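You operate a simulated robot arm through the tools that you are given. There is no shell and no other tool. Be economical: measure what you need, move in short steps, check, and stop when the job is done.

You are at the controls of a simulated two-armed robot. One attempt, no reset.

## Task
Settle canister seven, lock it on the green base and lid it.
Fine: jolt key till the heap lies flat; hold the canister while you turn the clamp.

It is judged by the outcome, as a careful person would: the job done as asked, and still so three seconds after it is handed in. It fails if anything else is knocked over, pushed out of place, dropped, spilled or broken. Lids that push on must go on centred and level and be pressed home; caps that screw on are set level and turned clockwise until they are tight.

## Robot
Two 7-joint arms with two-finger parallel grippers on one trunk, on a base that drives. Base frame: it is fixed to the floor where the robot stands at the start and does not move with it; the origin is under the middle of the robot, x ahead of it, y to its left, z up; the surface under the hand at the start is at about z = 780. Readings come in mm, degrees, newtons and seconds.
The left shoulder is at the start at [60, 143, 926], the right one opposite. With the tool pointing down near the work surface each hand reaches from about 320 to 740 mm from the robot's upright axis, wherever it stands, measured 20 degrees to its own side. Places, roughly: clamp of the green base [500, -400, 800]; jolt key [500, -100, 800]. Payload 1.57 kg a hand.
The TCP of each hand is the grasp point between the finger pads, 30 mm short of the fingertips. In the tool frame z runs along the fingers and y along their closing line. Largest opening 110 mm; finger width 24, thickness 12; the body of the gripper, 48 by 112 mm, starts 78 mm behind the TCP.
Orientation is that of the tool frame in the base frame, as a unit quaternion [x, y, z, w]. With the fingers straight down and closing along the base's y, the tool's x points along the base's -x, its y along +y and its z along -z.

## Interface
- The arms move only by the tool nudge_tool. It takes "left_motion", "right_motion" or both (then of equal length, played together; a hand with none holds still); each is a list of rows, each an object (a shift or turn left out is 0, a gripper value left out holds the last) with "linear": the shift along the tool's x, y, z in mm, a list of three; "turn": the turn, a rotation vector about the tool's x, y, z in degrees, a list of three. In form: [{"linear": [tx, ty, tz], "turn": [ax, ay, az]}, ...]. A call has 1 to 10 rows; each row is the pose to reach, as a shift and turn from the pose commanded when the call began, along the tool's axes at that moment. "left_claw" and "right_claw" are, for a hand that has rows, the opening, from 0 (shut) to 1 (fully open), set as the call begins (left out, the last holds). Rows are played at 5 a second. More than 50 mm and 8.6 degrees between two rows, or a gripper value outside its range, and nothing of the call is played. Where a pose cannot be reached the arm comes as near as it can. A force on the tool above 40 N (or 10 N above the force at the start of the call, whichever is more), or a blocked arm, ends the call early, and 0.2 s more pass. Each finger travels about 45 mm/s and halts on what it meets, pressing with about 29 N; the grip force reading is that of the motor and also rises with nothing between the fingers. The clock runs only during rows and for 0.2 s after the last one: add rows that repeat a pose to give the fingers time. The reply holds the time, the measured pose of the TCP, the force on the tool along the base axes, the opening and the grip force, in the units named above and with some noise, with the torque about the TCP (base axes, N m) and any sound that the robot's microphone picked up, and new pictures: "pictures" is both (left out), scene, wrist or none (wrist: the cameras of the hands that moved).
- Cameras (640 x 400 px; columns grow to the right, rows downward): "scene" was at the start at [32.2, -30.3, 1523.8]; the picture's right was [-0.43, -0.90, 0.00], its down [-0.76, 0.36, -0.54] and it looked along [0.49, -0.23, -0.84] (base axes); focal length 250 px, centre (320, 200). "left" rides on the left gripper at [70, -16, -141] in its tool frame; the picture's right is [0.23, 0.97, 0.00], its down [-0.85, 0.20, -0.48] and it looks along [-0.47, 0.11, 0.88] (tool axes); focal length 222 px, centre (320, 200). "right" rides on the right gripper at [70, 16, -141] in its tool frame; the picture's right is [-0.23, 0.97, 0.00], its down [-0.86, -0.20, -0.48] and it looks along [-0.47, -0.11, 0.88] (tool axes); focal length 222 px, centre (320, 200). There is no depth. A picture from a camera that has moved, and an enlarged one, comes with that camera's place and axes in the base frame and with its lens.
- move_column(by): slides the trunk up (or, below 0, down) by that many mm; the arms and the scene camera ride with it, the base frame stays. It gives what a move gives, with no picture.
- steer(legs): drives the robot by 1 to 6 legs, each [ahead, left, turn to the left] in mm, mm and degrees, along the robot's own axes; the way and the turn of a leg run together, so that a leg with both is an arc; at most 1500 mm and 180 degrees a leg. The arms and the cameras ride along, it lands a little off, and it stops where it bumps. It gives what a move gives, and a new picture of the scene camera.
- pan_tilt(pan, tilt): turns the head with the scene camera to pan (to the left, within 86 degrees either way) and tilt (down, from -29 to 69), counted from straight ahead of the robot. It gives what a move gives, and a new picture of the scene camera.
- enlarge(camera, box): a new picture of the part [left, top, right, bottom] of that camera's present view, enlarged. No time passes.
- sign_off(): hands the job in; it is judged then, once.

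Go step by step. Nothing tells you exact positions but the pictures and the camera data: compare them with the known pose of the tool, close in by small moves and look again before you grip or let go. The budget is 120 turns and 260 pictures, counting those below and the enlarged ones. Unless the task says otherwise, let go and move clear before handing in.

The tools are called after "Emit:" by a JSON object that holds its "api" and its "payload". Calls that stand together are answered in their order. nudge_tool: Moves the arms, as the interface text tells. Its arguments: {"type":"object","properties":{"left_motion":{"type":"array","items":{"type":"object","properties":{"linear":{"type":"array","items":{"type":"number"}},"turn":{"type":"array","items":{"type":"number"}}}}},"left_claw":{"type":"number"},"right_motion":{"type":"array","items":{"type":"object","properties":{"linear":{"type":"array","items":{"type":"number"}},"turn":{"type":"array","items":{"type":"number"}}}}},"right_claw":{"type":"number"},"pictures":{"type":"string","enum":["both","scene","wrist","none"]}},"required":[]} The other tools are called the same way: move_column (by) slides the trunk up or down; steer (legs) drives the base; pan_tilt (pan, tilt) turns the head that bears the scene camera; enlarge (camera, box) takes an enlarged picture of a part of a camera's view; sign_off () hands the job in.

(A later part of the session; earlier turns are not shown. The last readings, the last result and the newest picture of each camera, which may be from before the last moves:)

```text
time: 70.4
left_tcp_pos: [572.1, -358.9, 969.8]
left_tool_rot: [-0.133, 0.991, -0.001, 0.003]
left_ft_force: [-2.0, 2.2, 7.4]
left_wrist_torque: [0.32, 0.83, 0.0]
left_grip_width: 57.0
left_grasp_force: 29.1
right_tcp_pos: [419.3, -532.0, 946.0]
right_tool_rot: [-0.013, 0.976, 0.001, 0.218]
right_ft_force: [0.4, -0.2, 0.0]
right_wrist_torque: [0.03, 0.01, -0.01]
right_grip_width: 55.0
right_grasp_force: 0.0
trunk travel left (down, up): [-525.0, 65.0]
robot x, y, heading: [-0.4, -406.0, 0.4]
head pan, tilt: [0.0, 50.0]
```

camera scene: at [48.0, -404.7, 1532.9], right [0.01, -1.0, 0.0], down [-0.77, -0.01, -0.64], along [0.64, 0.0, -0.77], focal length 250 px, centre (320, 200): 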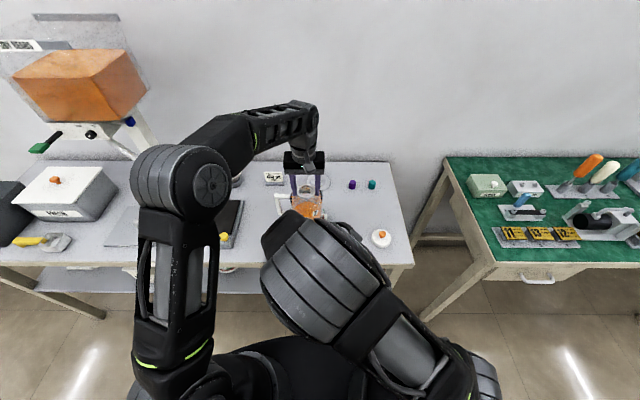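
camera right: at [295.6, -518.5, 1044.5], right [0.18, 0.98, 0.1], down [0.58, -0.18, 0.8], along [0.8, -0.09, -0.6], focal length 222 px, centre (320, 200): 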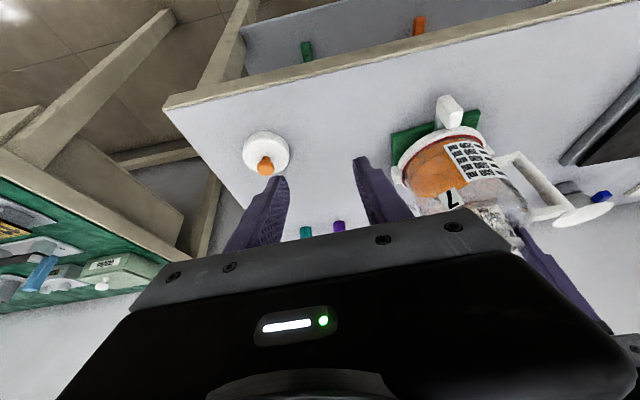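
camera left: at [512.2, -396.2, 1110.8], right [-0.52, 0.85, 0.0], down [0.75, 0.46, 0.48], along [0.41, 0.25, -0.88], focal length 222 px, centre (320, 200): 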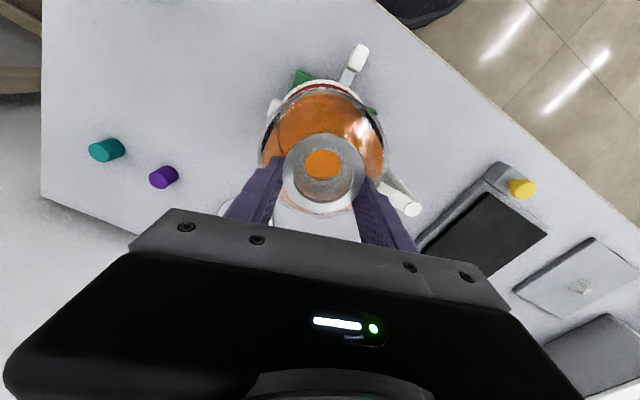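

Emit:
{"api": "nudge_tool", "payload": {"left_motion": [{"linear": [0, 0, -0.5]}, {"linear": [0, 0, -1]}, {"linear": [0, 0, -1]}, {"linear": [0, 0, -15]}, {"linear": [0, 0, -35]}, {"linear": [0, 0, -60]}, {"linear": [0, 0, -90]}], "left_claw": 0.66, "pictures": "wrist"}}

Emit:
{"api": "enlarge", "payload": {"camera": "scene", "box": [260, 130, 410, 260]}}

```text
time: 72.0
left_tcp_pos: [568.9, -362.6, 1060.8]
left_tool_rot: [-0.133, 0.991, -0.001, 0.004]
left_ft_force: [-0.4, -0.6, 0.6]
left_wrist_torque: [0.11, -0.03, -0.02]
left_grip_width: 72.6
left_grasp_force: 0.0
right_tcp_pos: [418.7, -533.6, 946.1]
right_tool_rot: [-0.013, 0.976, 0.004, 0.217]
right_ft_force: [-0.2, 0.3, 0.2]
right_wrist_torque: [0.04, -0.04, 0.0]
right_grip_width: 54.9
right_grasp_force: 0.1
trunk travel left (down, up): [-525.0, 65.0]
robot x, y, heading: [-0.8, -406.2, 0.4]
head pan, tilt: [0.0, 50.0]
camera left: at [506.4, -396.9, 1202.4], right [-0.48, 0.88, -0.01], down [0.77, 0.42, 0.48], along [0.43, 0.23, -0.88], focal length 222 px, centre (320, 200)
```

left: 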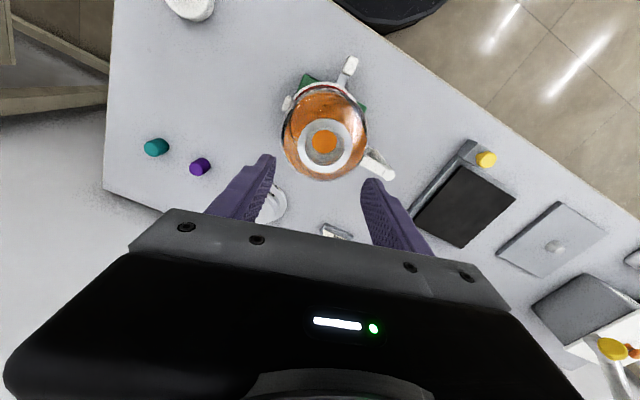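

```text
3.08 times, centred on (335, 195) of scene
camera zoom: at [46.5, -407.4, 1532.9], right [0.01, -1.0, 0.0], down [-0.77, 0.0, -0.64], along [0.64, 0.01, -0.77], focal length 768 px, centre (274, 215)
```

zoom: 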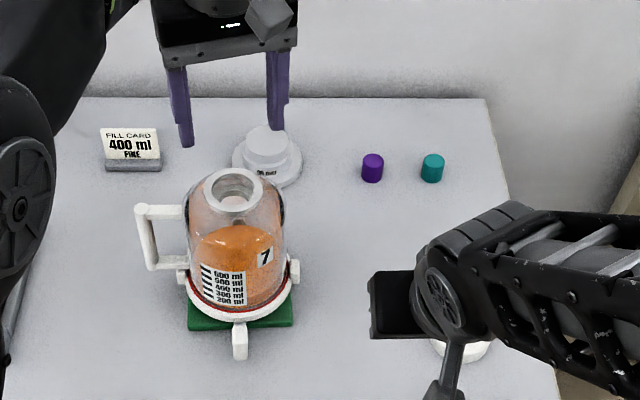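

The canister stands locked and free. Now the left hand moves clear to the left and the right hand goes upright above the lid.

Emit:
{"api": "nudge_tool", "payload": {"left_motion": [{"linear": [11, 36, 0], "turn": [0, 0, 2.5]}, {"linear": [22, 72, 0], "turn": [0, 0, 5]}, {"linear": [33, 108, 0], "turn": [0, 0, 7.5]}, {"linear": [44, 144, 0], "turn": [0, 0, 10]}, {"linear": [55, 180, 0], "turn": [0, 0, 12.5]}, {"linear": [66, 215, 0], "turn": [0, 0, 15]}], "right_motion": [{"linear": [-7, -12, -2], "turn": [0, 5, 0]}, {"linear": [-14, -24, -5], "turn": [0, 10, 0]}, {"linear": [-21, -36, -8], "turn": [0, 15, 0]}, {"linear": [-28, -48, -11], "turn": [0, 20, 0]}, {"linear": [-35, -60, -14], "turn": [0, 25, 0]}, {"linear": [-40, -70, -14.5], "turn": [0, 25, 0]}], "right_claw": 0.82, "pictures": "wrist"}}

Emit:
{"api": "enlarge", "payload": {"camera": "right", "box": [220, 80, 420, 240]}}

Emit:
{"api": "enlarge", "payload": {"camera": "scene", "box": [330, 170, 430, 260]}}

```text
time: 73.4
left_tcp_pos: [451.4, -169.2, 1060.4]
left_tool_rot: [-0.003, 1.0, -0.002, 0.003]
left_ft_force: [-0.8, 0.4, 0.3]
left_wrist_torque: [-0.03, -0.02, -0.01]
left_grip_width: 72.8
left_grasp_force: 0.0
right_tcp_pos: [451.0, -600.1, 974.3]
right_tool_rot: [-0.015, 1.0, 0.0, 0.0]
right_ft_force: [-0.8, 0.7, 0.0]
right_wrist_torque: [-0.02, -0.03, 0.01]
right_grip_width: 90.1
right_grasp_force: 0.1
trunk travel left (down, up): [-525.0, 65.0]
robot x, y, heading: [-0.3, -405.5, 0.4]
head pan, tilt: [0.0, 50.0]
camera right: at [380.6, -585.5, 1116.4], right [0.2, 0.98, 0.0], down [0.86, -0.18, 0.48], along [0.47, -0.1, -0.88], focal length 222 px, centre (320, 200)
camera left: at [380.9, -186.5, 1201.1], right [-0.23, 0.97, 0.0], down [0.85, 0.21, 0.48], along [0.47, 0.11, -0.88], focal length 222 px, centre (320, 200)
```

right: 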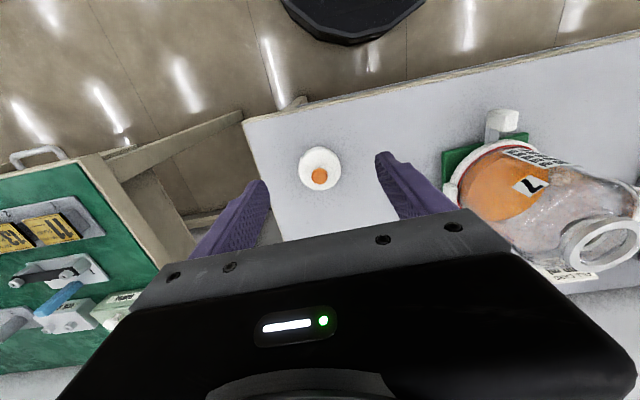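
left: 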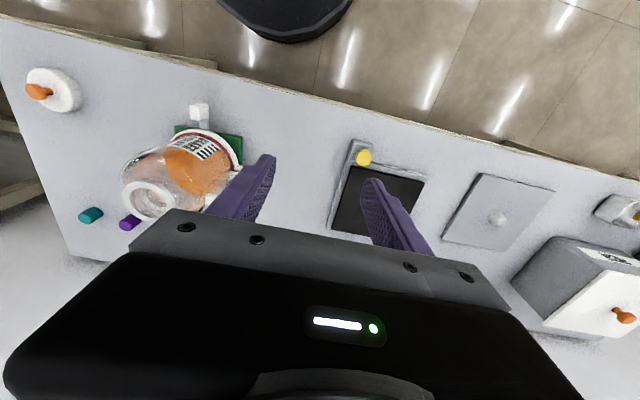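

```text
2.50 times, centred on (320, 160) of right
camera zoom: at [380.6, -585.5, 1116.4], right [0.2, 0.98, 0.0], down [0.86, -0.18, 0.48], along [0.47, -0.1, -0.88], focal length 555 px, centre (320, 300)
```

zoom: 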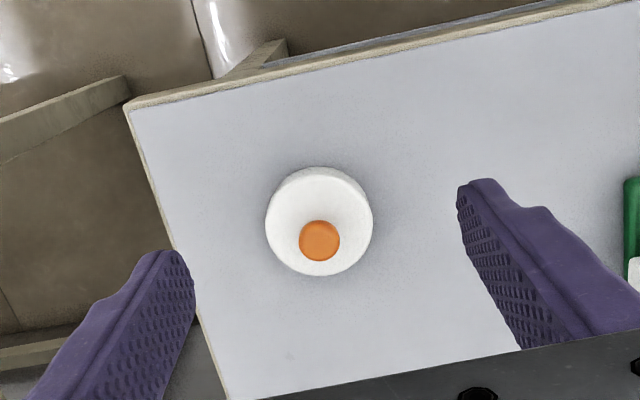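

```text
4.44 times, centred on (380, 215) of scene
camera zoom: at [46.9, -404.4, 1533.0], right [0.01, -1.0, 0.0], down [-0.77, -0.01, -0.64], along [0.64, 0.0, -0.77], focal length 1110 px, centre (53, 133)
```

zoom: 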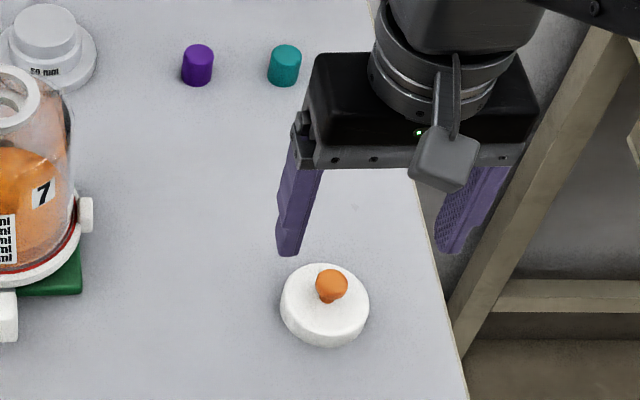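

The lid is at ≈(500, −610), Ø65, top about z 800. Lowering the open right hand around it, stopping above for a check.

Emit:
{"api": "nudge_tool", "payload": {"right_motion": [{"linear": [-25, -6, 20]}, {"linear": [-49.2, -11.7, 45]}, {"linear": [-49.2, -11.7, 80]}, {"linear": [-49.2, -11.7, 110]}, {"linear": [-49.2, -11.7, 124]}], "pictures": "none"}}

Emit:
{"api": "enlarge", "payload": {"camera": "right", "box": [220, 100, 420, 260]}}

Emit:
{"api": "enlarge", "payload": {"camera": "scene", "box": [330, 170, 430, 260]}}

```text
time: 74.6
left_tcp_pos: [450.9, -170.3, 1059.4]
left_tool_rot: [-0.003, 1.0, -0.001, 0.003]
left_ft_force: [0.6, 0.0, 1.4]
left_wrist_torque: [0.01, -0.03, -0.01]
left_grip_width: 72.6
left_grasp_force: 0.1
right_tcp_pos: [501.4, -611.5, 851.2]
right_tool_rot: [-0.013, 1.0, 0.0, 0.0]
right_ft_force: [-0.3, 0.8, 0.8]
right_wrist_torque: [-0.02, 0.02, -0.01]
right_grip_width: 89.9
right_grasp_force: 0.1
trunk travel left (down, up): [-525.0, 65.0]
robot x, y, heading: [2.2, -403.2, 0.2]
head pan, tilt: [0.0, 50.0]
```

```text
2.50 times, centred on (320, 180) of right
camera zoom: at [431.1, -596.9, 993.3], right [0.2, 0.98, 0.0], down [0.86, -0.18, 0.48], along [0.47, -0.1, -0.88], focal length 555 px, centre (320, 250)
```

zoom: 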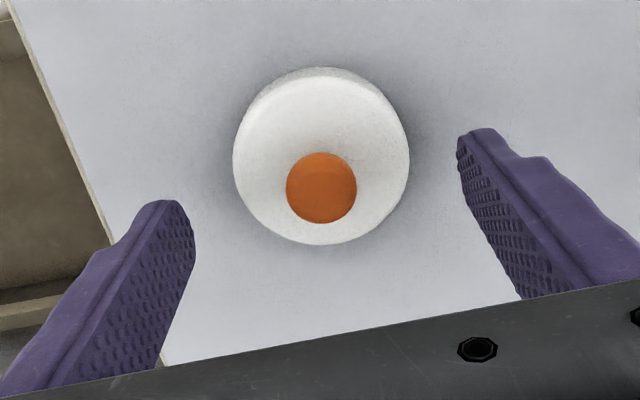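

```text
4.44 times, centred on (380, 215) of scene
camera zoom: at [47.8, -404.9, 1533.0], right [0.01, -1.0, 0.0], down [-0.77, -0.01, -0.64], along [0.64, 0.0, -0.77], focal length 1110 px, centre (53, 133)
```

zoom: 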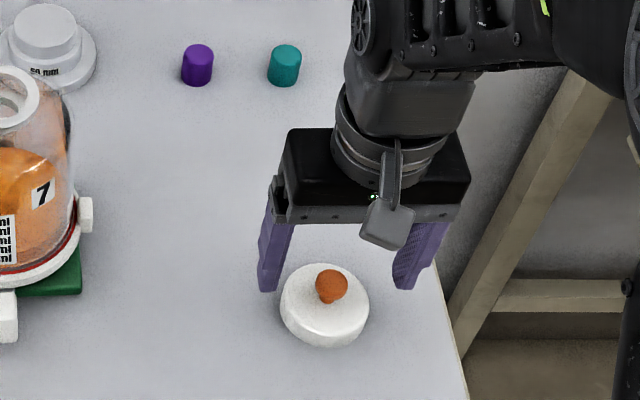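

Well centred. Descend and grip the lid's side.

Emit:
{"api": "nudge_tool", "payload": {"right_motion": [{"linear": [0, 0.3, 15]}, {"linear": [0, 0.3, 26]}, {"linear": [0, 0.3, 34]}], "pictures": "none"}}

Emit:
{"api": "nudge_tool", "payload": {"right_motion": [{"linear": [0, 0, 0]}, {"linear": [0, 0, 0]}, {"linear": [0, 0, 0]}, {"linear": [0, 0, 0]}], "right_claw": 0, "pictures": "none"}}

Emit:
{"api": "enlarge", "payload": {"camera": "right", "box": [220, 100, 420, 260]}}

```text
time: 75.4
left_tcp_pos: [451.7, -171.4, 1058.3]
left_tool_rot: [-0.003, 1.0, -0.001, 0.004]
left_ft_force: [0.3, 0.6, 0.0]
left_wrist_torque: [-0.01, 0.01, 0.03]
left_grip_width: 72.7
left_grasp_force: 0.0
right_tcp_pos: [502.7, -610.7, 816.9]
right_tool_rot: [-0.013, 1.0, 0.0, 0.0]
right_ft_force: [0.7, 0.1, -1.2]
right_wrist_torque: [0.0, -0.04, 0.0]
right_grip_width: 90.3
right_grasp_force: 0.1
trunk travel left (down, up): [-525.0, 65.0]
robot x, y, heading: [1.5, -405.2, 0.3]
head pan, tilt: [0.0, 50.0]
```

```text
time: 76.4
left_tcp_pos: [451.3, -172.2, 1059.2]
left_tool_rot: [-0.004, 1.0, -0.001, 0.002]
left_ft_force: [-0.3, 0.4, 0.0]
left_wrist_torque: [-0.03, -0.01, 0.01]
left_grip_width: 72.7
left_grasp_force: 0.0
right_tcp_pos: [502.5, -611.7, 818.3]
right_tool_rot: [-0.013, 1.0, 0.001, -0.001]
right_ft_force: [0.1, 0.7, 0.2]
right_wrist_torque: [-0.01, 0.0, -0.03]
right_grip_width: 63.7
right_grasp_force: 28.7
trunk travel left (down, up): [-525.0, 65.0]
robot x, y, heading: [3.3, -404.7, 0.2]
head pan, tilt: [0.0, 50.0]
```

```text
2.50 times, centred on (320, 180) of right
camera zoom: at [431.8, -595.5, 959.8], right [0.2, 0.98, 0.0], down [0.86, -0.18, 0.48], along [0.47, -0.1, -0.88], focal length 555 px, centre (320, 250)
```

zoom: 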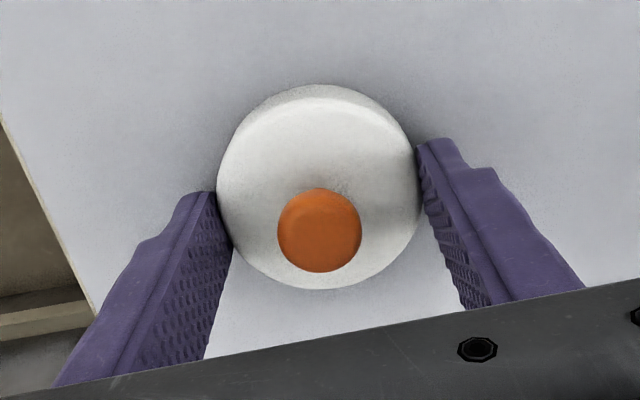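

Lid gripped (63.7 mm). Lifting it and carrying it above the rim.

Emit:
{"api": "nudge_tool", "payload": {"right_motion": [{"linear": [0, 0, -10]}, {"linear": [0, 0, -40]}, {"linear": [0, 0, -80]}, {"linear": [0, 0, -120]}, {"linear": [0, 0, -160]}, {"linear": [0, 0, -200]}, {"linear": [0, 0, -235]}], "pictures": "none"}}

Emit:
{"api": "nudge_tool", "payload": {"right_motion": [{"linear": [-10, 38, 0]}, {"linear": [-20, 76, 0]}, {"linear": [-31, 114, 0]}, {"linear": [-42, 152, 0]}, {"linear": [-53, 190, 0]}, {"linear": [-63, 225, 0]}, {"linear": [-73, 248.5, 0]}, {"linear": [-73, 248.5, 0]}], "pictures": "none"}}

Emit:
{"api": "enlarge", "payload": {"camera": "left", "box": [60, 90, 260, 250]}}

Emit:
{"api": "enlarge", "payload": {"camera": "scene", "box": [260, 120, 380, 250]}}

```text
time: 78.0
left_tcp_pos: [450.2, -169.4, 1059.2]
left_tool_rot: [-0.004, 1.0, -0.001, 0.003]
left_ft_force: [0.4, -0.2, -0.7]
left_wrist_torque: [0.0, 0.05, -0.02]
left_grip_width: 72.8
left_grasp_force: 0.1
right_tcp_pos: [501.5, -609.6, 1053.5]
right_tool_rot: [-0.013, 1.0, -0.001, -0.001]
right_ft_force: [0.0, -0.7, -1.0]
right_wrist_torque: [0.01, 0.0, -0.04]
right_grip_width: 63.7
right_grasp_force: 29.0
trunk travel left (down, up): [-525.0, 65.0]
robot x, y, heading: [-1.1, -404.7, 0.6]
head pan, tilt: [0.0, 50.0]
```

```text
time: 79.8
left_tcp_pos: [452.1, -169.5, 1058.4]
left_tool_rot: [-0.004, 1.0, -0.001, 0.002]
left_ft_force: [1.1, 0.6, -0.9]
left_wrist_torque: [-0.01, 0.02, -0.03]
left_grip_width: 72.8
left_grasp_force: 0.0
right_tcp_pos: [554.0, -395.4, 1055.6]
right_tool_rot: [-0.012, 1.0, 0.0, 0.002]
right_ft_force: [0.2, -0.4, 0.0]
right_wrist_torque: [0.0, 0.02, -0.01]
right_grip_width: 63.5
right_grasp_force: 29.3
right hand out of reach, approached as far as the arm can: row 6, 7, 8
trunk travel left (down, up): [-525.0, 65.0]
robot x, y, heading: [-0.3, -405.9, 0.5]
head pan, tilt: [0.0, 50.0]
```

```text
2.50 times, centred on (160, 170) of left
camera zoom: at [381.8, -186.8, 1201.0], right [-0.23, 0.97, 0.0], down [0.85, 0.21, 0.48], along [0.47, 0.11, -0.88], focal length 555 px, centre (720, 275)
```

zoom: 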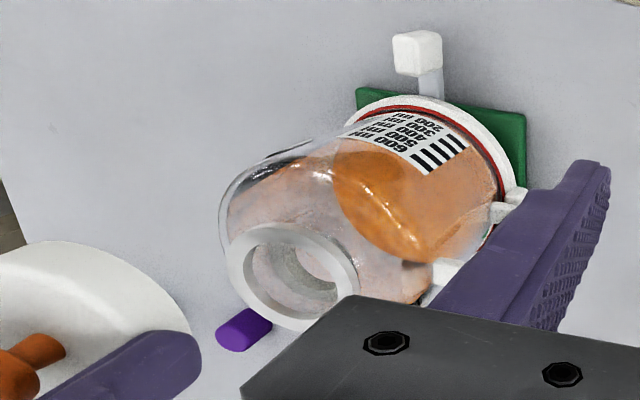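

```text
3.08 times, centred on (320, 185) of scene
camera zoom: at [47.7, -404.7, 1532.9], right [0.01, -1.0, 0.0], down [-0.77, -0.01, -0.64], along [0.64, 0.0, -0.77], focal length 768 px, centre (320, 246)
```

zoom: 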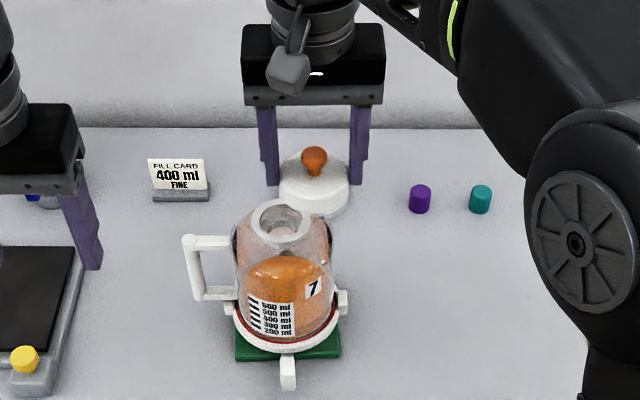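

The right arm is at its reach limit, so I'll drive 110 mm to the left.

Emit:
{"api": "steer", "payload": {"legs": [[0, 110, 0]]}}

Emit:
{"api": "nudge_tool", "payload": {"right_motion": [{"linear": [-4, -20, 0]}, {"linear": [-9, -40, 0]}, {"linear": [-14, -60, 0]}, {"linear": [-14, -72, 0]}, {"linear": [-14, -72, 0]}], "left_motion": [{"linear": [0, -10, 0]}, {"linear": [0, -20, 0]}, {"linear": [0, -30, 0]}, {"linear": [0, -40, 0]}, {"linear": [0, -40, 0]}], "pictures": "wrist"}}

Emit:
{"api": "enlarge", "payload": {"camera": "scene", "box": [290, 110, 410, 250]}}

```text
time: 81.0
left_tcp_pos: [449.4, -57.5, 1058.4]
left_tool_rot: [-0.004, 1.0, -0.002, 0.002]
left_ft_force: [0.0, 0.1, 0.3]
left_wrist_torque: [-0.04, -0.03, -0.01]
left_grip_width: 72.6
left_grasp_force: 0.0
right_tcp_pos: [553.6, -281.3, 1055.2]
right_tool_rot: [-0.015, 1.0, 0.0, 0.001]
right_ft_force: [-0.1, 1.1, 0.6]
right_wrist_torque: [-0.06, -0.03, 0.01]
right_grip_width: 63.8
right_grasp_force: 29.3
trunk travel left (down, up): [-525.0, 65.0]
robot x, y, heading: [-2.8, -293.7, 0.6]
head pan, tilt: [0.0, 50.0]
camera scene: at [46.9, -292.4, 1532.9], right [0.01, -1.0, 0.0], down [-0.77, -0.01, -0.64], along [0.64, 0.01, -0.77], focal length 250 px, centre (320, 200)
```

scene: 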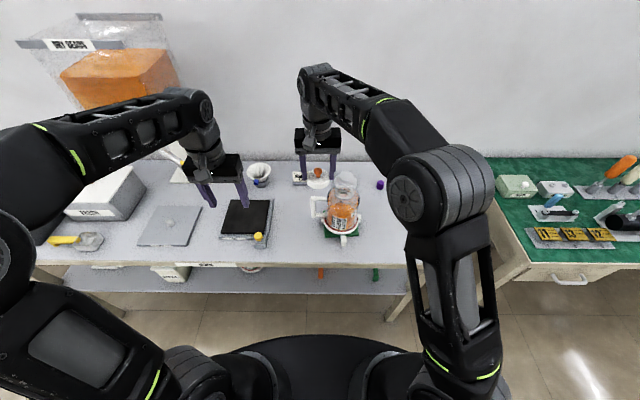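

```text
time: 82.2
left_tcp_pos: [451.7, -98.7, 1058.8]
left_tool_rot: [-0.005, 1.0, -0.001, 0.002]
left_ft_force: [0.8, 0.0, -0.1]
left_wrist_torque: [-0.01, 0.02, -0.01]
left_grip_width: 72.5
left_grasp_force: 0.1
right_tcp_pos: [569.3, -355.3, 1057.4]
right_tool_rot: [-0.014, 1.0, 0.0, 0.001]
right_ft_force: [-0.6, 0.1, -1.2]
right_wrist_torque: [0.02, 0.0, 0.0]
right_grip_width: 63.8
right_grasp_force: 29.1
trunk travel left (down, up): [-525.0, 65.0]
robot x, y, heading: [0.2, -294.5, 0.6]
head pan, tilt: [0.0, 50.0]
camera right: at [499.1, -340.3, 1198.4], right [0.2, 0.98, 0.0], down [0.86, -0.17, 0.48], along [0.47, -0.1, -0.88], focal length 222 px, centre (320, 200)
camera left: at [381.4, -115.6, 1201.1], right [-0.24, 0.97, 0.0], down [0.85, 0.21, 0.48], along [0.47, 0.11, -0.88], focal length 222 px, centre (320, 200)
```

right: 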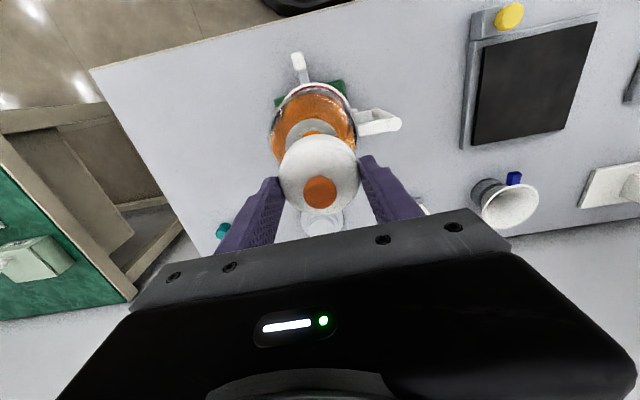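
left: 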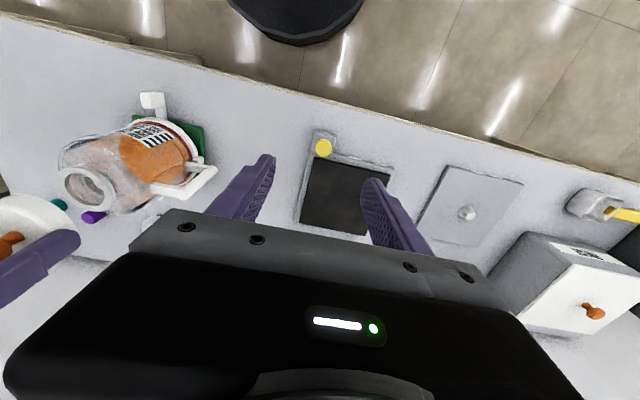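

```text
2.86 times, centred on (350, 180) of scene
camera zoom: at [47.0, -294.1, 1532.9], right [0.01, -1.0, 0.0], down [-0.77, -0.01, -0.64], along [0.64, 0.01, -0.77], focal length 713 px, centre (234, 257)
```

zoom: 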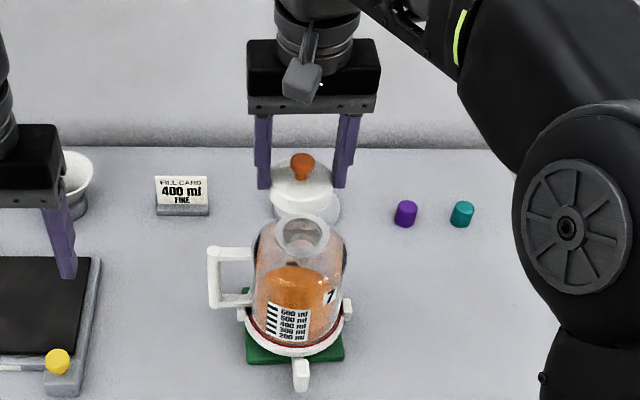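

Emit:
{"api": "enlarge", "payload": {"camera": "left", "box": [0, 110, 160, 270]}}

Emit:
{"api": "enlarge", "payload": {"camera": "right", "box": [240, 60, 400, 220]}}

Emit:
{"api": "enlarge", "payload": {"camera": "scene", "box": [310, 150, 370, 220]}}

```text
2.50 times, centred on (80, 190) of left
camera zoom: at [381.4, -115.6, 1201.1], right [-0.24, 0.97, 0.0], down [0.85, 0.21, 0.48], along [0.47, 0.11, -0.88], focal length 555 px, centre (920, 225)
```

zoom: 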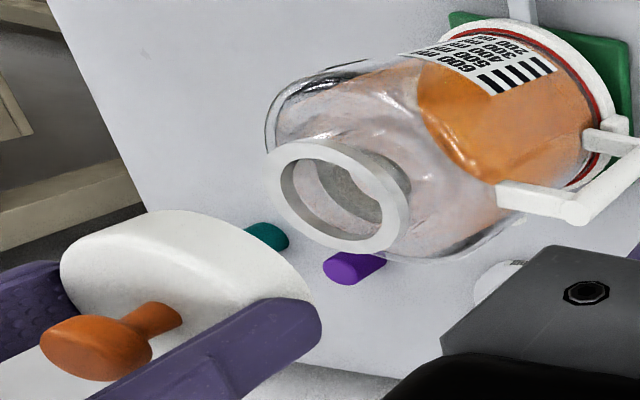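

```text
2.50 times, centred on (320, 140) of right
camera zoom: at [499.1, -340.3, 1198.4], right [0.2, 0.98, 0.0], down [0.86, -0.17, 0.48], along [0.47, -0.1, -0.88], focal length 555 px, centre (320, 350)
```

zoom: 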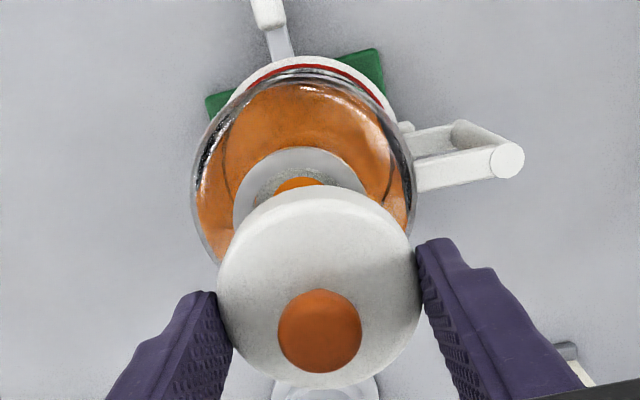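

```text
5.71 times, centred on (340, 185) of scene
camera zoom: at [47.0, -294.1, 1532.9], right [0.01, -1.0, 0.0], down [-0.77, -0.01, -0.64], along [0.64, 0.01, -0.77], focal length 1427 px, centre (206, 286)
```

zoom: 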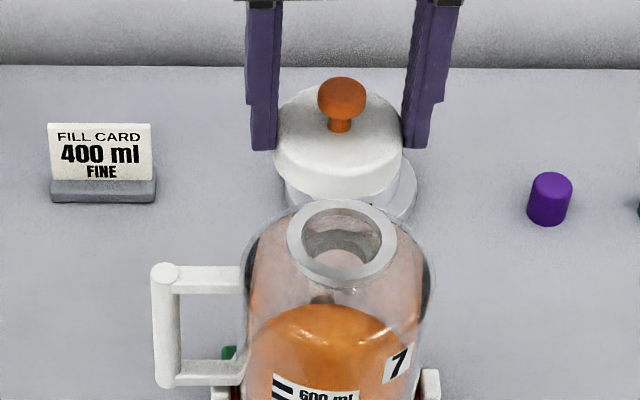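

I'll lower the lid to ~10 mm above the rim, shifting a bit to the right, and compare outlines closely.

Emit:
{"api": "nudge_tool", "payload": {"right_motion": [{"linear": [-1, -3, 15]}, {"linear": [-2, -6, 30]}, {"linear": [-2, -6, 44]}, {"linear": [-2, -6, 52]}], "pictures": "none"}}

Emit:
{"api": "enlarge", "payload": {"camera": "left", "box": [0, 110, 160, 270]}}

Emit:
{"api": "enlarge", "payload": {"camera": "right", "box": [240, 80, 400, 240]}}

Emit:
{"api": "enlarge", "payload": {"camera": "scene", "box": [320, 160, 370, 215]}}

```text
time: 83.2
left_tcp_pos: [451.3, -98.1, 1058.7]
left_tool_rot: [-0.006, 1.0, -0.001, 0.002]
left_ft_force: [-0.4, 1.1, 0.0]
left_wrist_torque: [0.0, 0.0, -0.02]
left_grip_width: 72.6
left_grasp_force: 0.1
right_tcp_pos: [571.7, -360.4, 1006.8]
right_tool_rot: [-0.014, 1.0, 0.0, 0.001]
right_ft_force: [-0.1, -0.3, -1.5]
right_wrist_torque: [-0.02, 0.0, 0.01]
right_grip_width: 63.6
right_grasp_force: 28.8
trunk travel left (down, up): [-525.0, 65.0]
robot x, y, heading: [-2.0, -293.0, 0.3]
head pan, tilt: [0.0, 50.0]
```

```text
2.50 times, centred on (80, 190) of left
camera zoom: at [381.4, -115.7, 1201.2], right [-0.24, 0.97, 0.0], down [0.85, 0.21, 0.48], along [0.47, 0.11, -0.88], focal length 555 px, centre (920, 225)
```

zoom: 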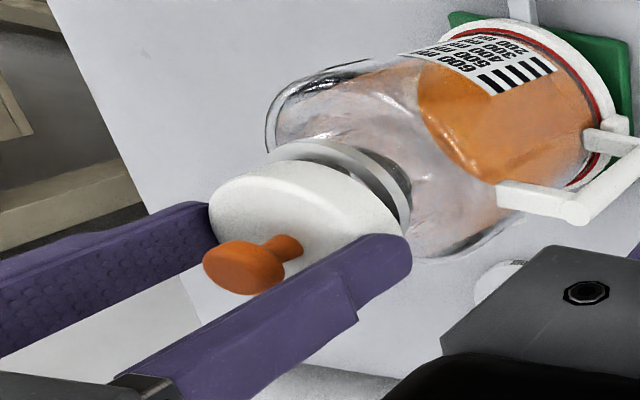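

```text
2.50 times, centred on (320, 160) of right
camera zoom: at [501.6, -345.6, 1147.6], right [0.2, 0.98, 0.0], down [0.86, -0.17, 0.48], along [0.47, -0.1, -0.88], focal length 555 px, centre (320, 300)
```

zoom: 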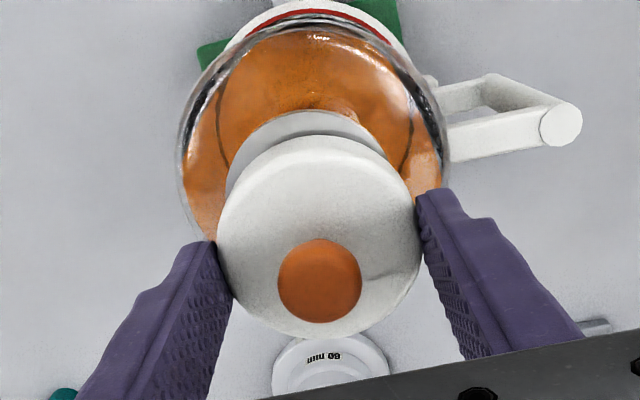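

```text
7.27 times, centred on (345, 188) of scene
camera zoom: at [46.9, -294.3, 1532.9], right [0.01, -1.0, 0.0], down [-0.77, -0.01, -0.64], along [0.64, 0.01, -0.77], focal length 1816 px, centre (138, 291)
```

zoom: 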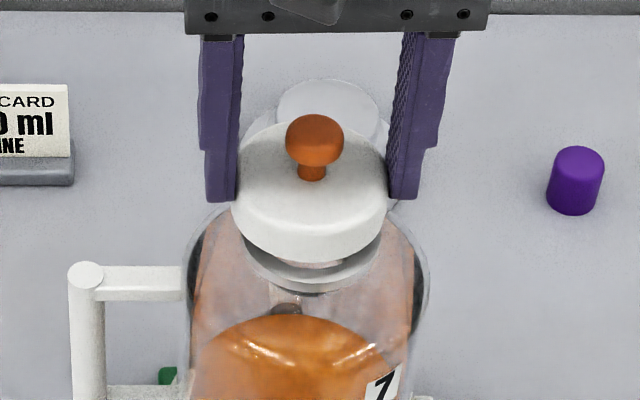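

The rim appears centred at ≈(564.5, −362.5), so the lid must shift ~6 mm toward me and ~2.5 mm right. Adjusting and re-checking.

Emit:
{"api": "nudge_tool", "payload": {"right_motion": [{"linear": [3, -1, 0]}, {"linear": [6, -2.5, 0]}, {"linear": [6, -2.5, 6]}, {"linear": [6, -2.5, 6]}], "pictures": "none"}}

Emit:
{"api": "enlarge", "payload": {"camera": "left", "box": [40, 120, 140, 220]}}

Emit:
{"api": "enlarge", "payload": {"camera": "right", "box": [260, 80, 380, 200]}}

Emit:
{"api": "enlarge", "payload": {"camera": "scene", "box": [320, 160, 370, 215]}}

```text
time: 84.2
left_tcp_pos: [450.0, -99.6, 1060.2]
left_tool_rot: [-0.005, 1.0, -0.001, 0.002]
left_ft_force: [-0.9, -0.4, 0.3]
left_wrist_torque: [0.0, 0.03, 0.03]
left_grip_width: 72.6
left_grasp_force: 0.1
right_tcp_pos: [565.7, -362.8, 1000.6]
right_tool_rot: [-0.015, 1.0, 0.001, 0.003]
right_ft_force: [1.9, -0.5, 15.6]
right_wrist_torque: [-0.17, -0.25, 0.01]
right_grip_width: 63.8
right_grasp_force: 28.9
trunk travel left (down, up): [-525.0, 65.0]
robot x, y, heading: [0.1, -293.4, 0.5]
head pan, tilt: [0.0, 50.0]
```

```text
4.00 times, centred on (90, 170) of left
camera zoom: at [380.4, -115.6, 1201.8], right [-0.24, 0.97, 0.0], down [0.85, 0.21, 0.48], along [0.47, 0.11, -0.88], focal length 888 px, centre (1240, 320)
```

zoom: 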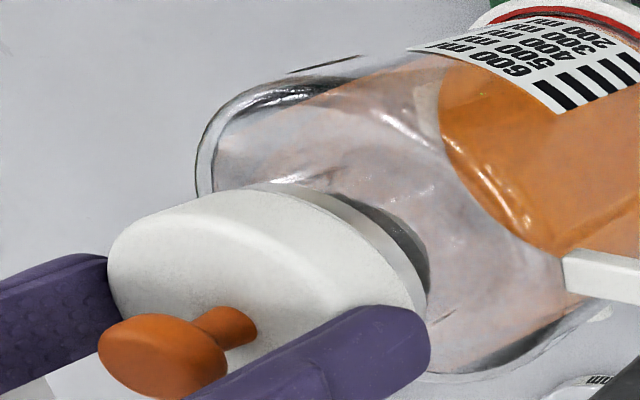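

```text
3.33 times, centred on (320, 140) of right
camera zoom: at [494.9, -348.7, 1141.9], right [0.2, 0.98, 0.0], down [0.86, -0.17, 0.48], along [0.48, -0.09, -0.87], focal length 740 px, centre (320, 400)
```

zoom: 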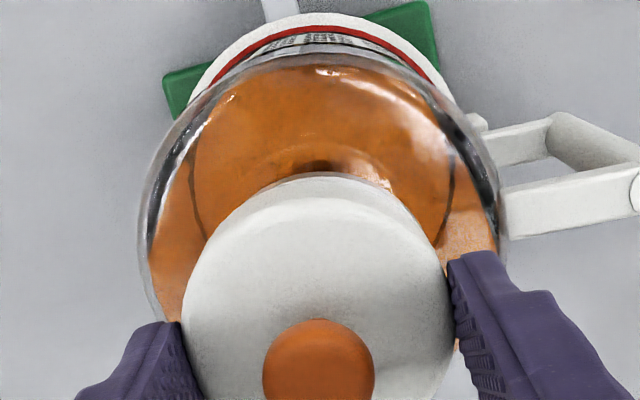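

```text
7.27 times, centred on (345, 188) of scene
camera zoom: at [45.6, -294.2, 1533.2], right [0.01, -1.0, 0.0], down [-0.77, -0.01, -0.64], along [0.64, 0.01, -0.77], focal length 1816 px, centre (138, 291)
```

zoom: 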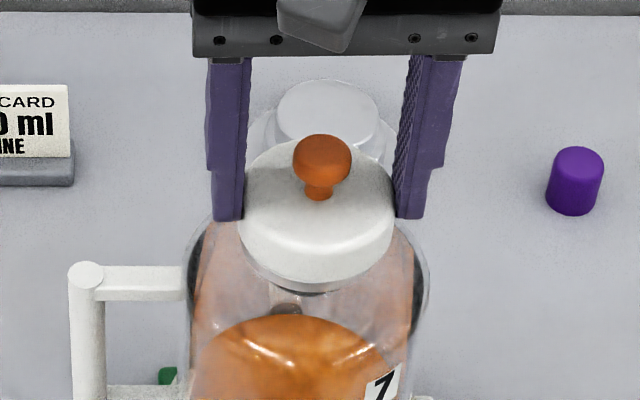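

Contact at the rim with the contact centre toward +x/−y, agreeing with the right camera that the lid is still ~3–4 mm too far forward. Lifting slightly, shifting back and re-checking.

Emit:
{"api": "nudge_tool", "payload": {"right_motion": [{"linear": [0, 0, -6]}, {"linear": [3.5, 1, -6]}, {"linear": [3.5, 1, -5]}, {"linear": [3.5, 1, -5]}], "pictures": "none"}}

Emit:
{"api": "enlarge", "payload": {"camera": "right", "box": [260, 100, 380, 220]}}

Emit:
{"api": "enlarge", "payload": {"camera": "scene", "box": [325, 170, 365, 215]}}

```text
time: 85.2
left_tcp_pos: [450.7, -98.6, 1058.2]
left_tool_rot: [-0.005, 1.0, -0.001, 0.003]
left_ft_force: [-0.6, 1.0, 0.1]
left_wrist_torque: [0.02, -0.02, 0.01]
left_grip_width: 72.6
left_grasp_force: 0.1
right_tcp_pos: [562.5, -362.8, 1002.4]
right_tool_rot: [-0.015, 1.0, -0.001, 0.001]
right_ft_force: [-0.3, -0.5, -0.8]
right_wrist_torque: [-0.01, 0.02, -0.02]
right_grip_width: 63.7
right_grasp_force: 28.9
trunk travel left (down, up): [-525.0, 65.0]
robot x, y, heading: [-0.2, -296.8, 0.5]
head pan, tilt: [0.0, 50.0]
```

```text
3.33 times, centred on (320, 160) of right
camera zoom: at [491.3, -347.8, 1144.7], right [0.2, 0.98, 0.0], down [0.86, -0.17, 0.48], along [0.47, -0.09, -0.88], focal length 740 px, centre (320, 333)
```

zoom: 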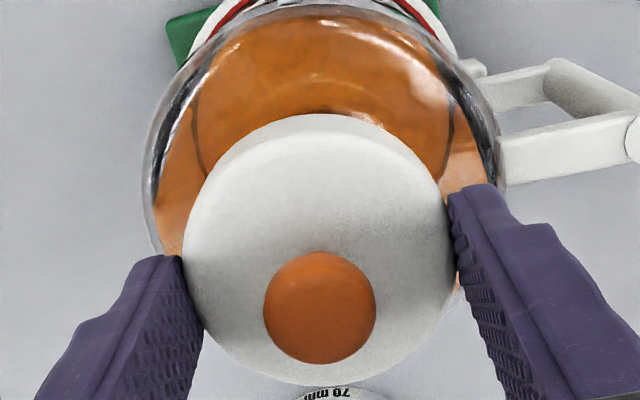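

```text
8.89 times, centred on (345, 192) of scene
camera zoom: at [46.9, -294.2, 1532.9], right [0.01, -1.0, 0.0], down [-0.77, -0.01, -0.64], along [0.64, 0.01, -0.77], focal length 2219 px, centre (98, 267)
```

zoom: 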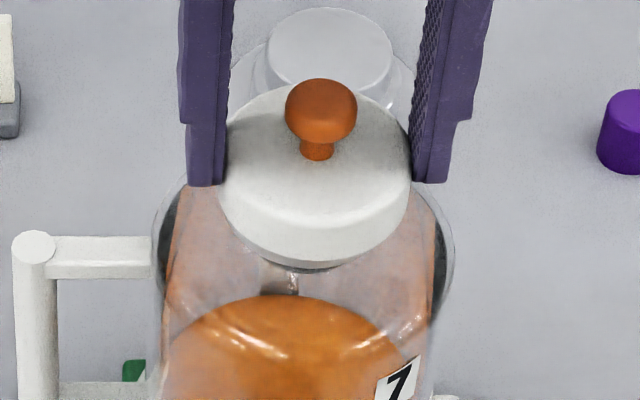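

Outlines are now nearly concentric. A further 1 mm back, then touching down lightly to read the contact.

Emit:
{"api": "nudge_tool", "payload": {"right_motion": [{"linear": [1, 0.5, 0]}, {"linear": [1, 0.5, 2]}, {"linear": [1, 0.5, 4]}, {"linear": [1, 0.5, 5]}], "pictures": "none"}}

```text
time: 86.2
left_tcp_pos: [450.0, -98.1, 1060.3]
left_tool_rot: [-0.005, 1.0, -0.001, 0.004]
left_ft_force: [-0.8, -0.6, -1.2]
left_wrist_torque: [0.01, 0.02, -0.02]
left_grip_width: 72.5
left_grasp_force: 0.1
right_tcp_pos: [561.6, -361.0, 1001.0]
right_tool_rot: [-0.015, 1.0, 0.001, 0.004]
right_ft_force: [0.2, -0.1, 19.4]
right_wrist_torque: [-0.15, 0.03, 0.04]
right_grip_width: 63.8
right_grasp_force: 29.3
trunk travel left (down, up): [-525.0, 65.0]
robot x, y, heading: [-1.3, -296.3, 0.5]
head pan, tilt: [0.0, 50.0]
```

x is now balanced; the contact sits slightly to −y, so I shift 1 mm to +y and try again.

Emit:
{"api": "nudge_tool", "payload": {"right_motion": [{"linear": [0, 0, -2]}, {"linear": [0, 1.2, -2]}, {"linear": [0, 1.2, -0.5]}, {"linear": [0, 1.2, 0.5]}], "pictures": "none"}}

```text
time: 87.2
left_tcp_pos: [449.2, -98.7, 1061.2]
left_tool_rot: [-0.006, 1.0, -0.001, 0.003]
left_ft_force: [0.1, 0.7, -0.3]
left_wrist_torque: [-0.03, -0.01, 0.0]
left_grip_width: 72.3
left_grasp_force: 0.0
right_tcp_pos: [561.3, -360.4, 999.9]
right_tool_rot: [-0.013, 1.0, 0.0, 0.004]
right_ft_force: [0.9, -6.5, 27.9]
right_wrist_torque: [-0.46, 0.1, 0.02]
right_grip_width: 63.4
right_grasp_force: 29.4
trunk travel left (down, up): [-525.0, 65.0]
robot x, y, heading: [-0.8, -295.7, 0.5]
head pan, tilt: [0.0, 50.0]
```

Emit:
{"api": "enlarge", "payload": {"camera": "scene", "box": [325, 165, 365, 210]}}

Emit:
{"api": "enlarge", "payload": {"camera": "left", "box": [40, 120, 140, 220]}}

Emit:
{"api": "enlarge", "payload": {"camera": "right", "box": [260, 100, 380, 220]}}

```text
8.89 times, centred on (345, 188) of scene
camera zoom: at [44.5, -294.8, 1533.3], right [0.01, -1.0, 0.0], down [-0.77, -0.01, -0.64], along [0.64, 0.01, -0.77], focal length 2219 px, centre (98, 311)
```

zoom: 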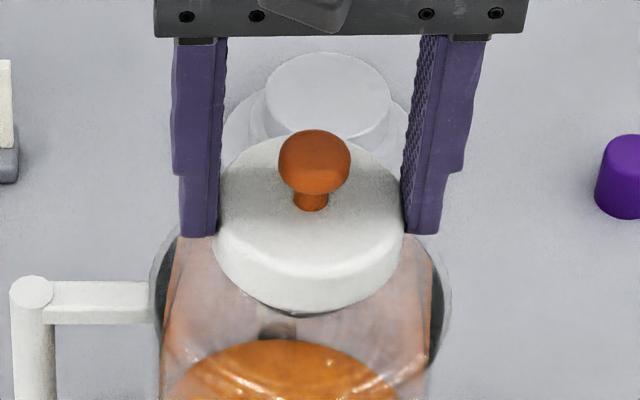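

```text
4.00 times, centred on (90, 170) of left
camera zoom: at [379.6, -116.2, 1202.2], right [-0.24, 0.97, 0.0], down [0.85, 0.21, 0.48], along [0.47, 0.11, -0.88], focal length 888 px, centre (1240, 320)
```

zoom: 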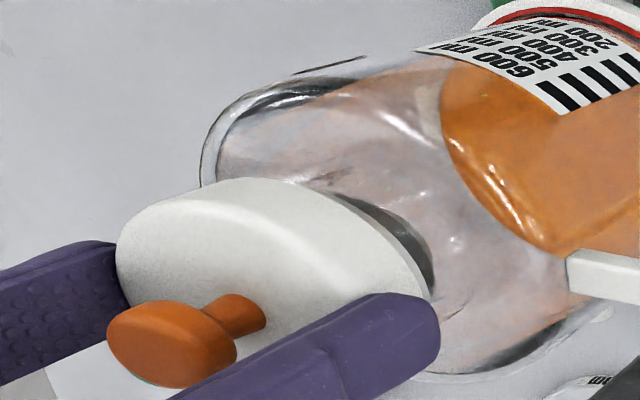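

```text
3.33 times, centred on (320, 160) of right
camera zoom: at [489.9, -346.1, 1141.4], right [0.2, 0.98, 0.0], down [0.86, -0.18, 0.48], along [0.47, -0.1, -0.87], focal length 740 px, centre (320, 333)
```

zoom: 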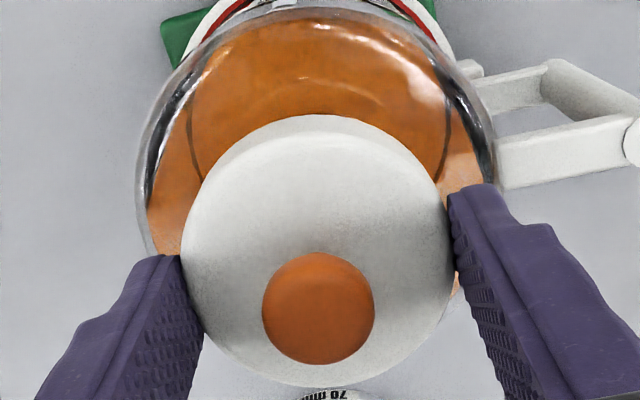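

The lid looks ~1.5 mm too far left now (the rim also pushes it back). Shifting to y≈−362 and pressing lightly again.

Emit:
{"api": "nudge_tool", "payload": {"right_motion": [{"linear": [0, 0, -2.5]}, {"linear": [-0.5, -1.7, -2.5]}, {"linear": [-0.5, -1.7, -0.5]}, {"linear": [-0.5, -1.7, 0]}], "pictures": "none"}}

```text
time: 88.2
left_tcp_pos: [449.3, -98.9, 1059.7]
left_tool_rot: [-0.006, 1.0, -0.001, 0.004]
left_ft_force: [0.2, -0.2, -0.1]
left_wrist_torque: [0.03, 0.02, 0.01]
left_grip_width: 72.9
left_grasp_force: 0.0
right_tcp_pos: [561.7, -362.6, 998.9]
right_tool_rot: [-0.015, 1.0, 0.001, 0.004]
right_ft_force: [5.7, -0.9, 32.4]
right_wrist_torque: [-0.18, -0.03, 0.05]
right_grip_width: 63.7
right_grasp_force: 28.5
trunk travel left (down, up): [-525.0, 65.0]
robot x, y, heading: [-1.8, -293.5, 0.7]
head pan, tilt: [0.0, 50.0]
```

The rim now pushes it toward +x; correcting by ~1.3 mm in x and 0.5 mm in y.

Emit:
{"api": "nudge_tool", "payload": {"right_motion": [{"linear": [0, 0, -2.5]}, {"linear": [-1.4, 0.5, -2.5]}, {"linear": [-1.4, 0.5, -0.5]}, {"linear": [-1.4, 0.5, 0]}], "pictures": "none"}}

```text
time: 89.2
left_tcp_pos: [448.6, -99.0, 1060.9]
left_tool_rot: [-0.005, 1.0, -0.001, 0.003]
left_ft_force: [0.3, 0.1, 0.1]
left_wrist_torque: [0.03, -0.03, 0.01]
left_grip_width: 72.5
left_grasp_force: 0.0
right_tcp_pos: [562.1, -360.8, 999.7]
right_tool_rot: [-0.016, 1.0, 0.0, 0.004]
right_ft_force: [-0.4, 0.7, 31.7]
right_wrist_torque: [-0.06, 0.15, 0.03]
right_grip_width: 63.7
right_grasp_force: 28.6
trunk travel left (down, up): [-525.0, 65.0]
robot x, y, heading: [-0.9, -295.4, 0.7]
head pan, tilt: [0.0, 50.0]
```

Lateral forces are now nil – centred. Pressing harder to see whether it goes in.

Emit:
{"api": "nudge_tool", "payload": {"right_motion": [{"linear": [0, 0, 1.5]}, {"linear": [0, 0, 3]}, {"linear": [0, 0, 4.5]}], "pictures": "none"}}

Emit:
{"api": "enlarge", "payload": {"camera": "left", "box": [40, 120, 140, 220]}}

Emit:
{"api": "enlarge", "payload": {"camera": "scene", "box": [325, 165, 365, 210]}}

```text
time: 90.0
left_tcp_pos: [448.7, -98.2, 1059.9]
left_tool_rot: [-0.005, 1.0, -0.001, 0.003]
left_ft_force: [0.3, 0.5, 0.2]
left_wrist_torque: [0.01, 0.0, -0.04]
left_grip_width: 72.5
left_grasp_force: 0.1
right_tcp_pos: [561.8, -361.3, 993.8]
right_tool_rot: [-0.015, 1.0, 0.0, 0.003]
right_ft_force: [-4.1, 1.8, 32.3]
right_wrist_torque: [-0.02, 0.04, 0.02]
right_grip_width: 64.3
right_grasp_force: 29.9
trunk travel left (down, up): [-525.0, 65.0]
robot x, y, heading: [1.0, -296.6, 0.7]
head pan, tilt: [0.0, 50.0]
```

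```text
4.00 times, centred on (90, 170) of left
camera zoom: at [378.6, -115.1, 1202.0], right [-0.24, 0.97, 0.0], down [0.85, 0.21, 0.48], along [0.47, 0.11, -0.88], focal length 888 px, centre (1240, 320)
```

zoom: 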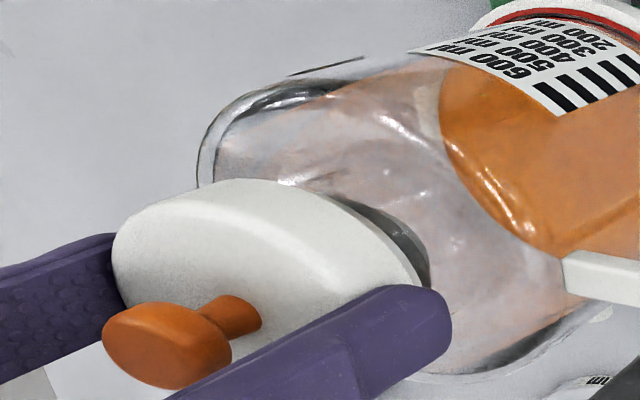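

```text
8.89 times, centred on (345, 188) of scene
camera zoom: at [43.3, -293.5, 1533.1], right [0.01, -1.0, 0.0], down [-0.76, -0.01, -0.64], along [0.64, 0.01, -0.76], focal length 2219 px, centre (98, 311)
```

zoom: 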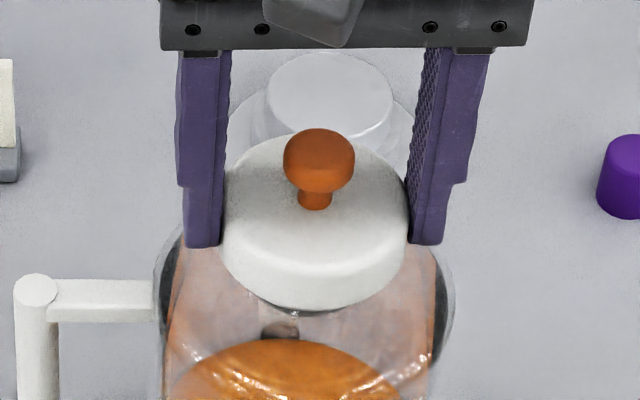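

The fingers slid down along the lid while the lid stayed on the rim, seemingly centred. I'll let go of it, and inspect it from above before pressing on the knob.

Emit:
{"api": "nudge_tool", "payload": {"right_motion": [{"linear": [0, 0, -3]}, {"linear": [0, 0, -3]}, {"linear": [0, 0, -3]}, {"linear": [0, 0, -20]}, {"linear": [0, 0, -50]}, {"linear": [0, 0, -80]}], "right_claw": 0.8, "pictures": "none"}}

Emit:
{"api": "enlarge", "payload": {"camera": "left", "box": [40, 120, 140, 220]}}

Emit:
{"api": "enlarge", "payload": {"camera": "scene", "box": [325, 165, 365, 210]}}

Emit:
{"api": "enlarge", "payload": {"camera": "right", "box": [250, 80, 390, 220]}}

```text
time: 91.4
left_tcp_pos: [451.1, -97.0, 1059.4]
left_tool_rot: [-0.005, 1.0, -0.002, 0.003]
left_ft_force: [0.2, 0.7, -0.4]
left_wrist_torque: [-0.08, 0.01, 0.04]
left_grip_width: 72.4
left_grasp_force: 0.1
right_tcp_pos: [559.7, -360.5, 1064.9]
right_tool_rot: [-0.016, 1.0, -0.001, -0.003]
right_ft_force: [0.8, -0.6, 0.5]
right_wrist_torque: [-0.03, 0.0, -0.01]
right_grip_width: 88.1
right_grasp_force: 0.2
right hand out of reach, approached as far as the arm can: row 6
trunk travel left (down, up): [-525.0, 65.0]
robot x, y, heading: [1.4, -294.4, 0.7]
head pan, tilt: [0.0, 50.0]
heard: snap
```

```text
4.00 times, centred on (90, 170) of left
camera zoom: at [381.1, -114.1, 1201.0], right [-0.24, 0.97, 0.0], down [0.85, 0.21, 0.48], along [0.47, 0.11, -0.88], focal length 888 px, centre (1240, 320)
```

zoom: 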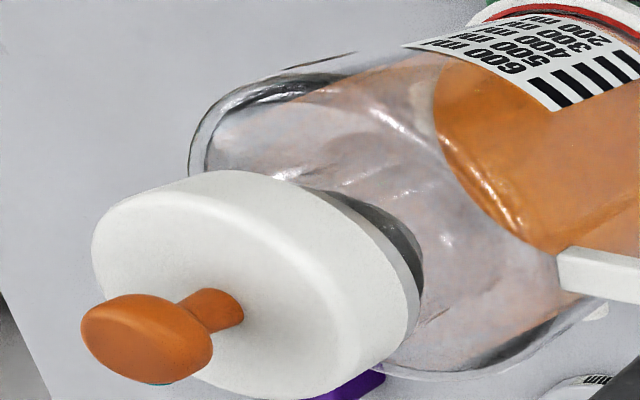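

```text
8.89 times, centred on (345, 188) of scene
camera zoom: at [46.5, -292.4, 1532.9], right [0.01, -1.0, 0.0], down [-0.77, -0.01, -0.64], along [0.64, 0.01, -0.77], focal length 2219 px, centre (98, 311)
```

zoom: 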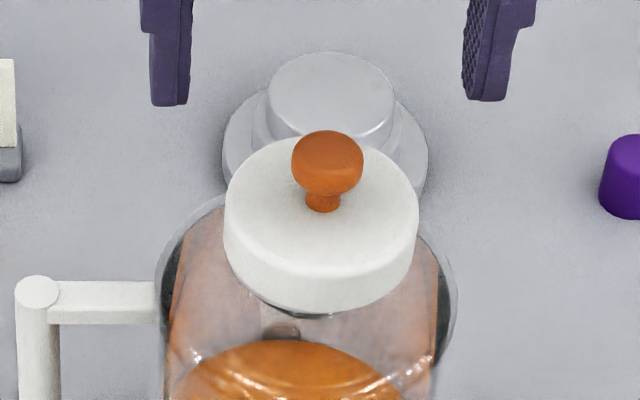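

```text
2.86 times, centred on (320, 150) of right
camera zoom: at [490.0, -344.8, 1207.6], right [0.2, 0.98, 0.0], down [0.86, -0.17, 0.47], along [0.46, -0.1, -0.88], focal length 635 px, centre (320, 343)
```

zoom: 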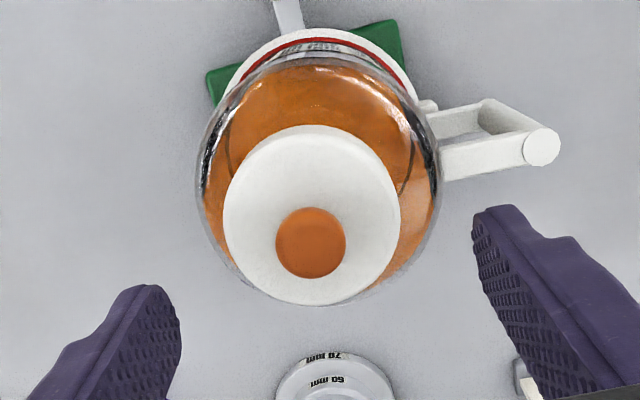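

A "snap" was heard as I let go. I'll check closely whether the lid is fully home.

Emit:
{"api": "enlarge", "payload": {"camera": "left", "box": [50, 150, 120, 220]}}

Emit:
{"api": "enlarge", "payload": {"camera": "scene", "box": [330, 175, 360, 205]}}

```text
5.71 times, centred on (85, 185) of left
camera zoom: at [381.1, -114.1, 1201.0], right [-0.24, 0.97, 0.0], down [0.85, 0.21, 0.48], along [0.47, 0.11, -0.88], focal length 1269 px, centre (1663, 286)
```

zoom: 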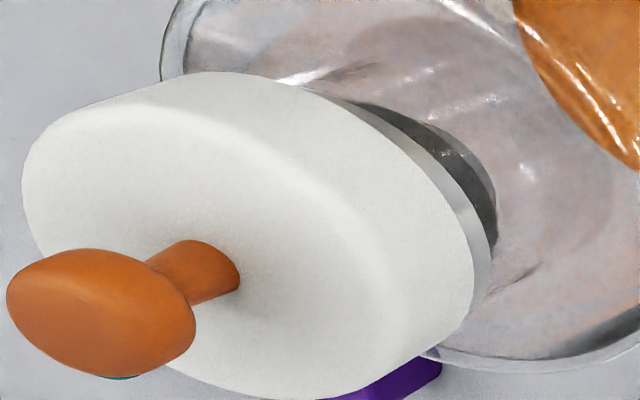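

```text
13.33 times, centred on (345, 190) of scene
camera zoom: at [46.5, -292.4, 1532.9], right [0.01, -1.0, 0.0], down [-0.77, -0.01, -0.64], along [0.64, 0.01, -0.77], focal length 3329 px, centre (-13, 333)
```

zoom: 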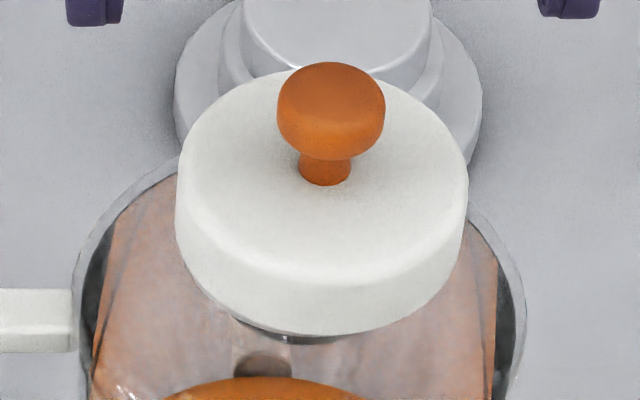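

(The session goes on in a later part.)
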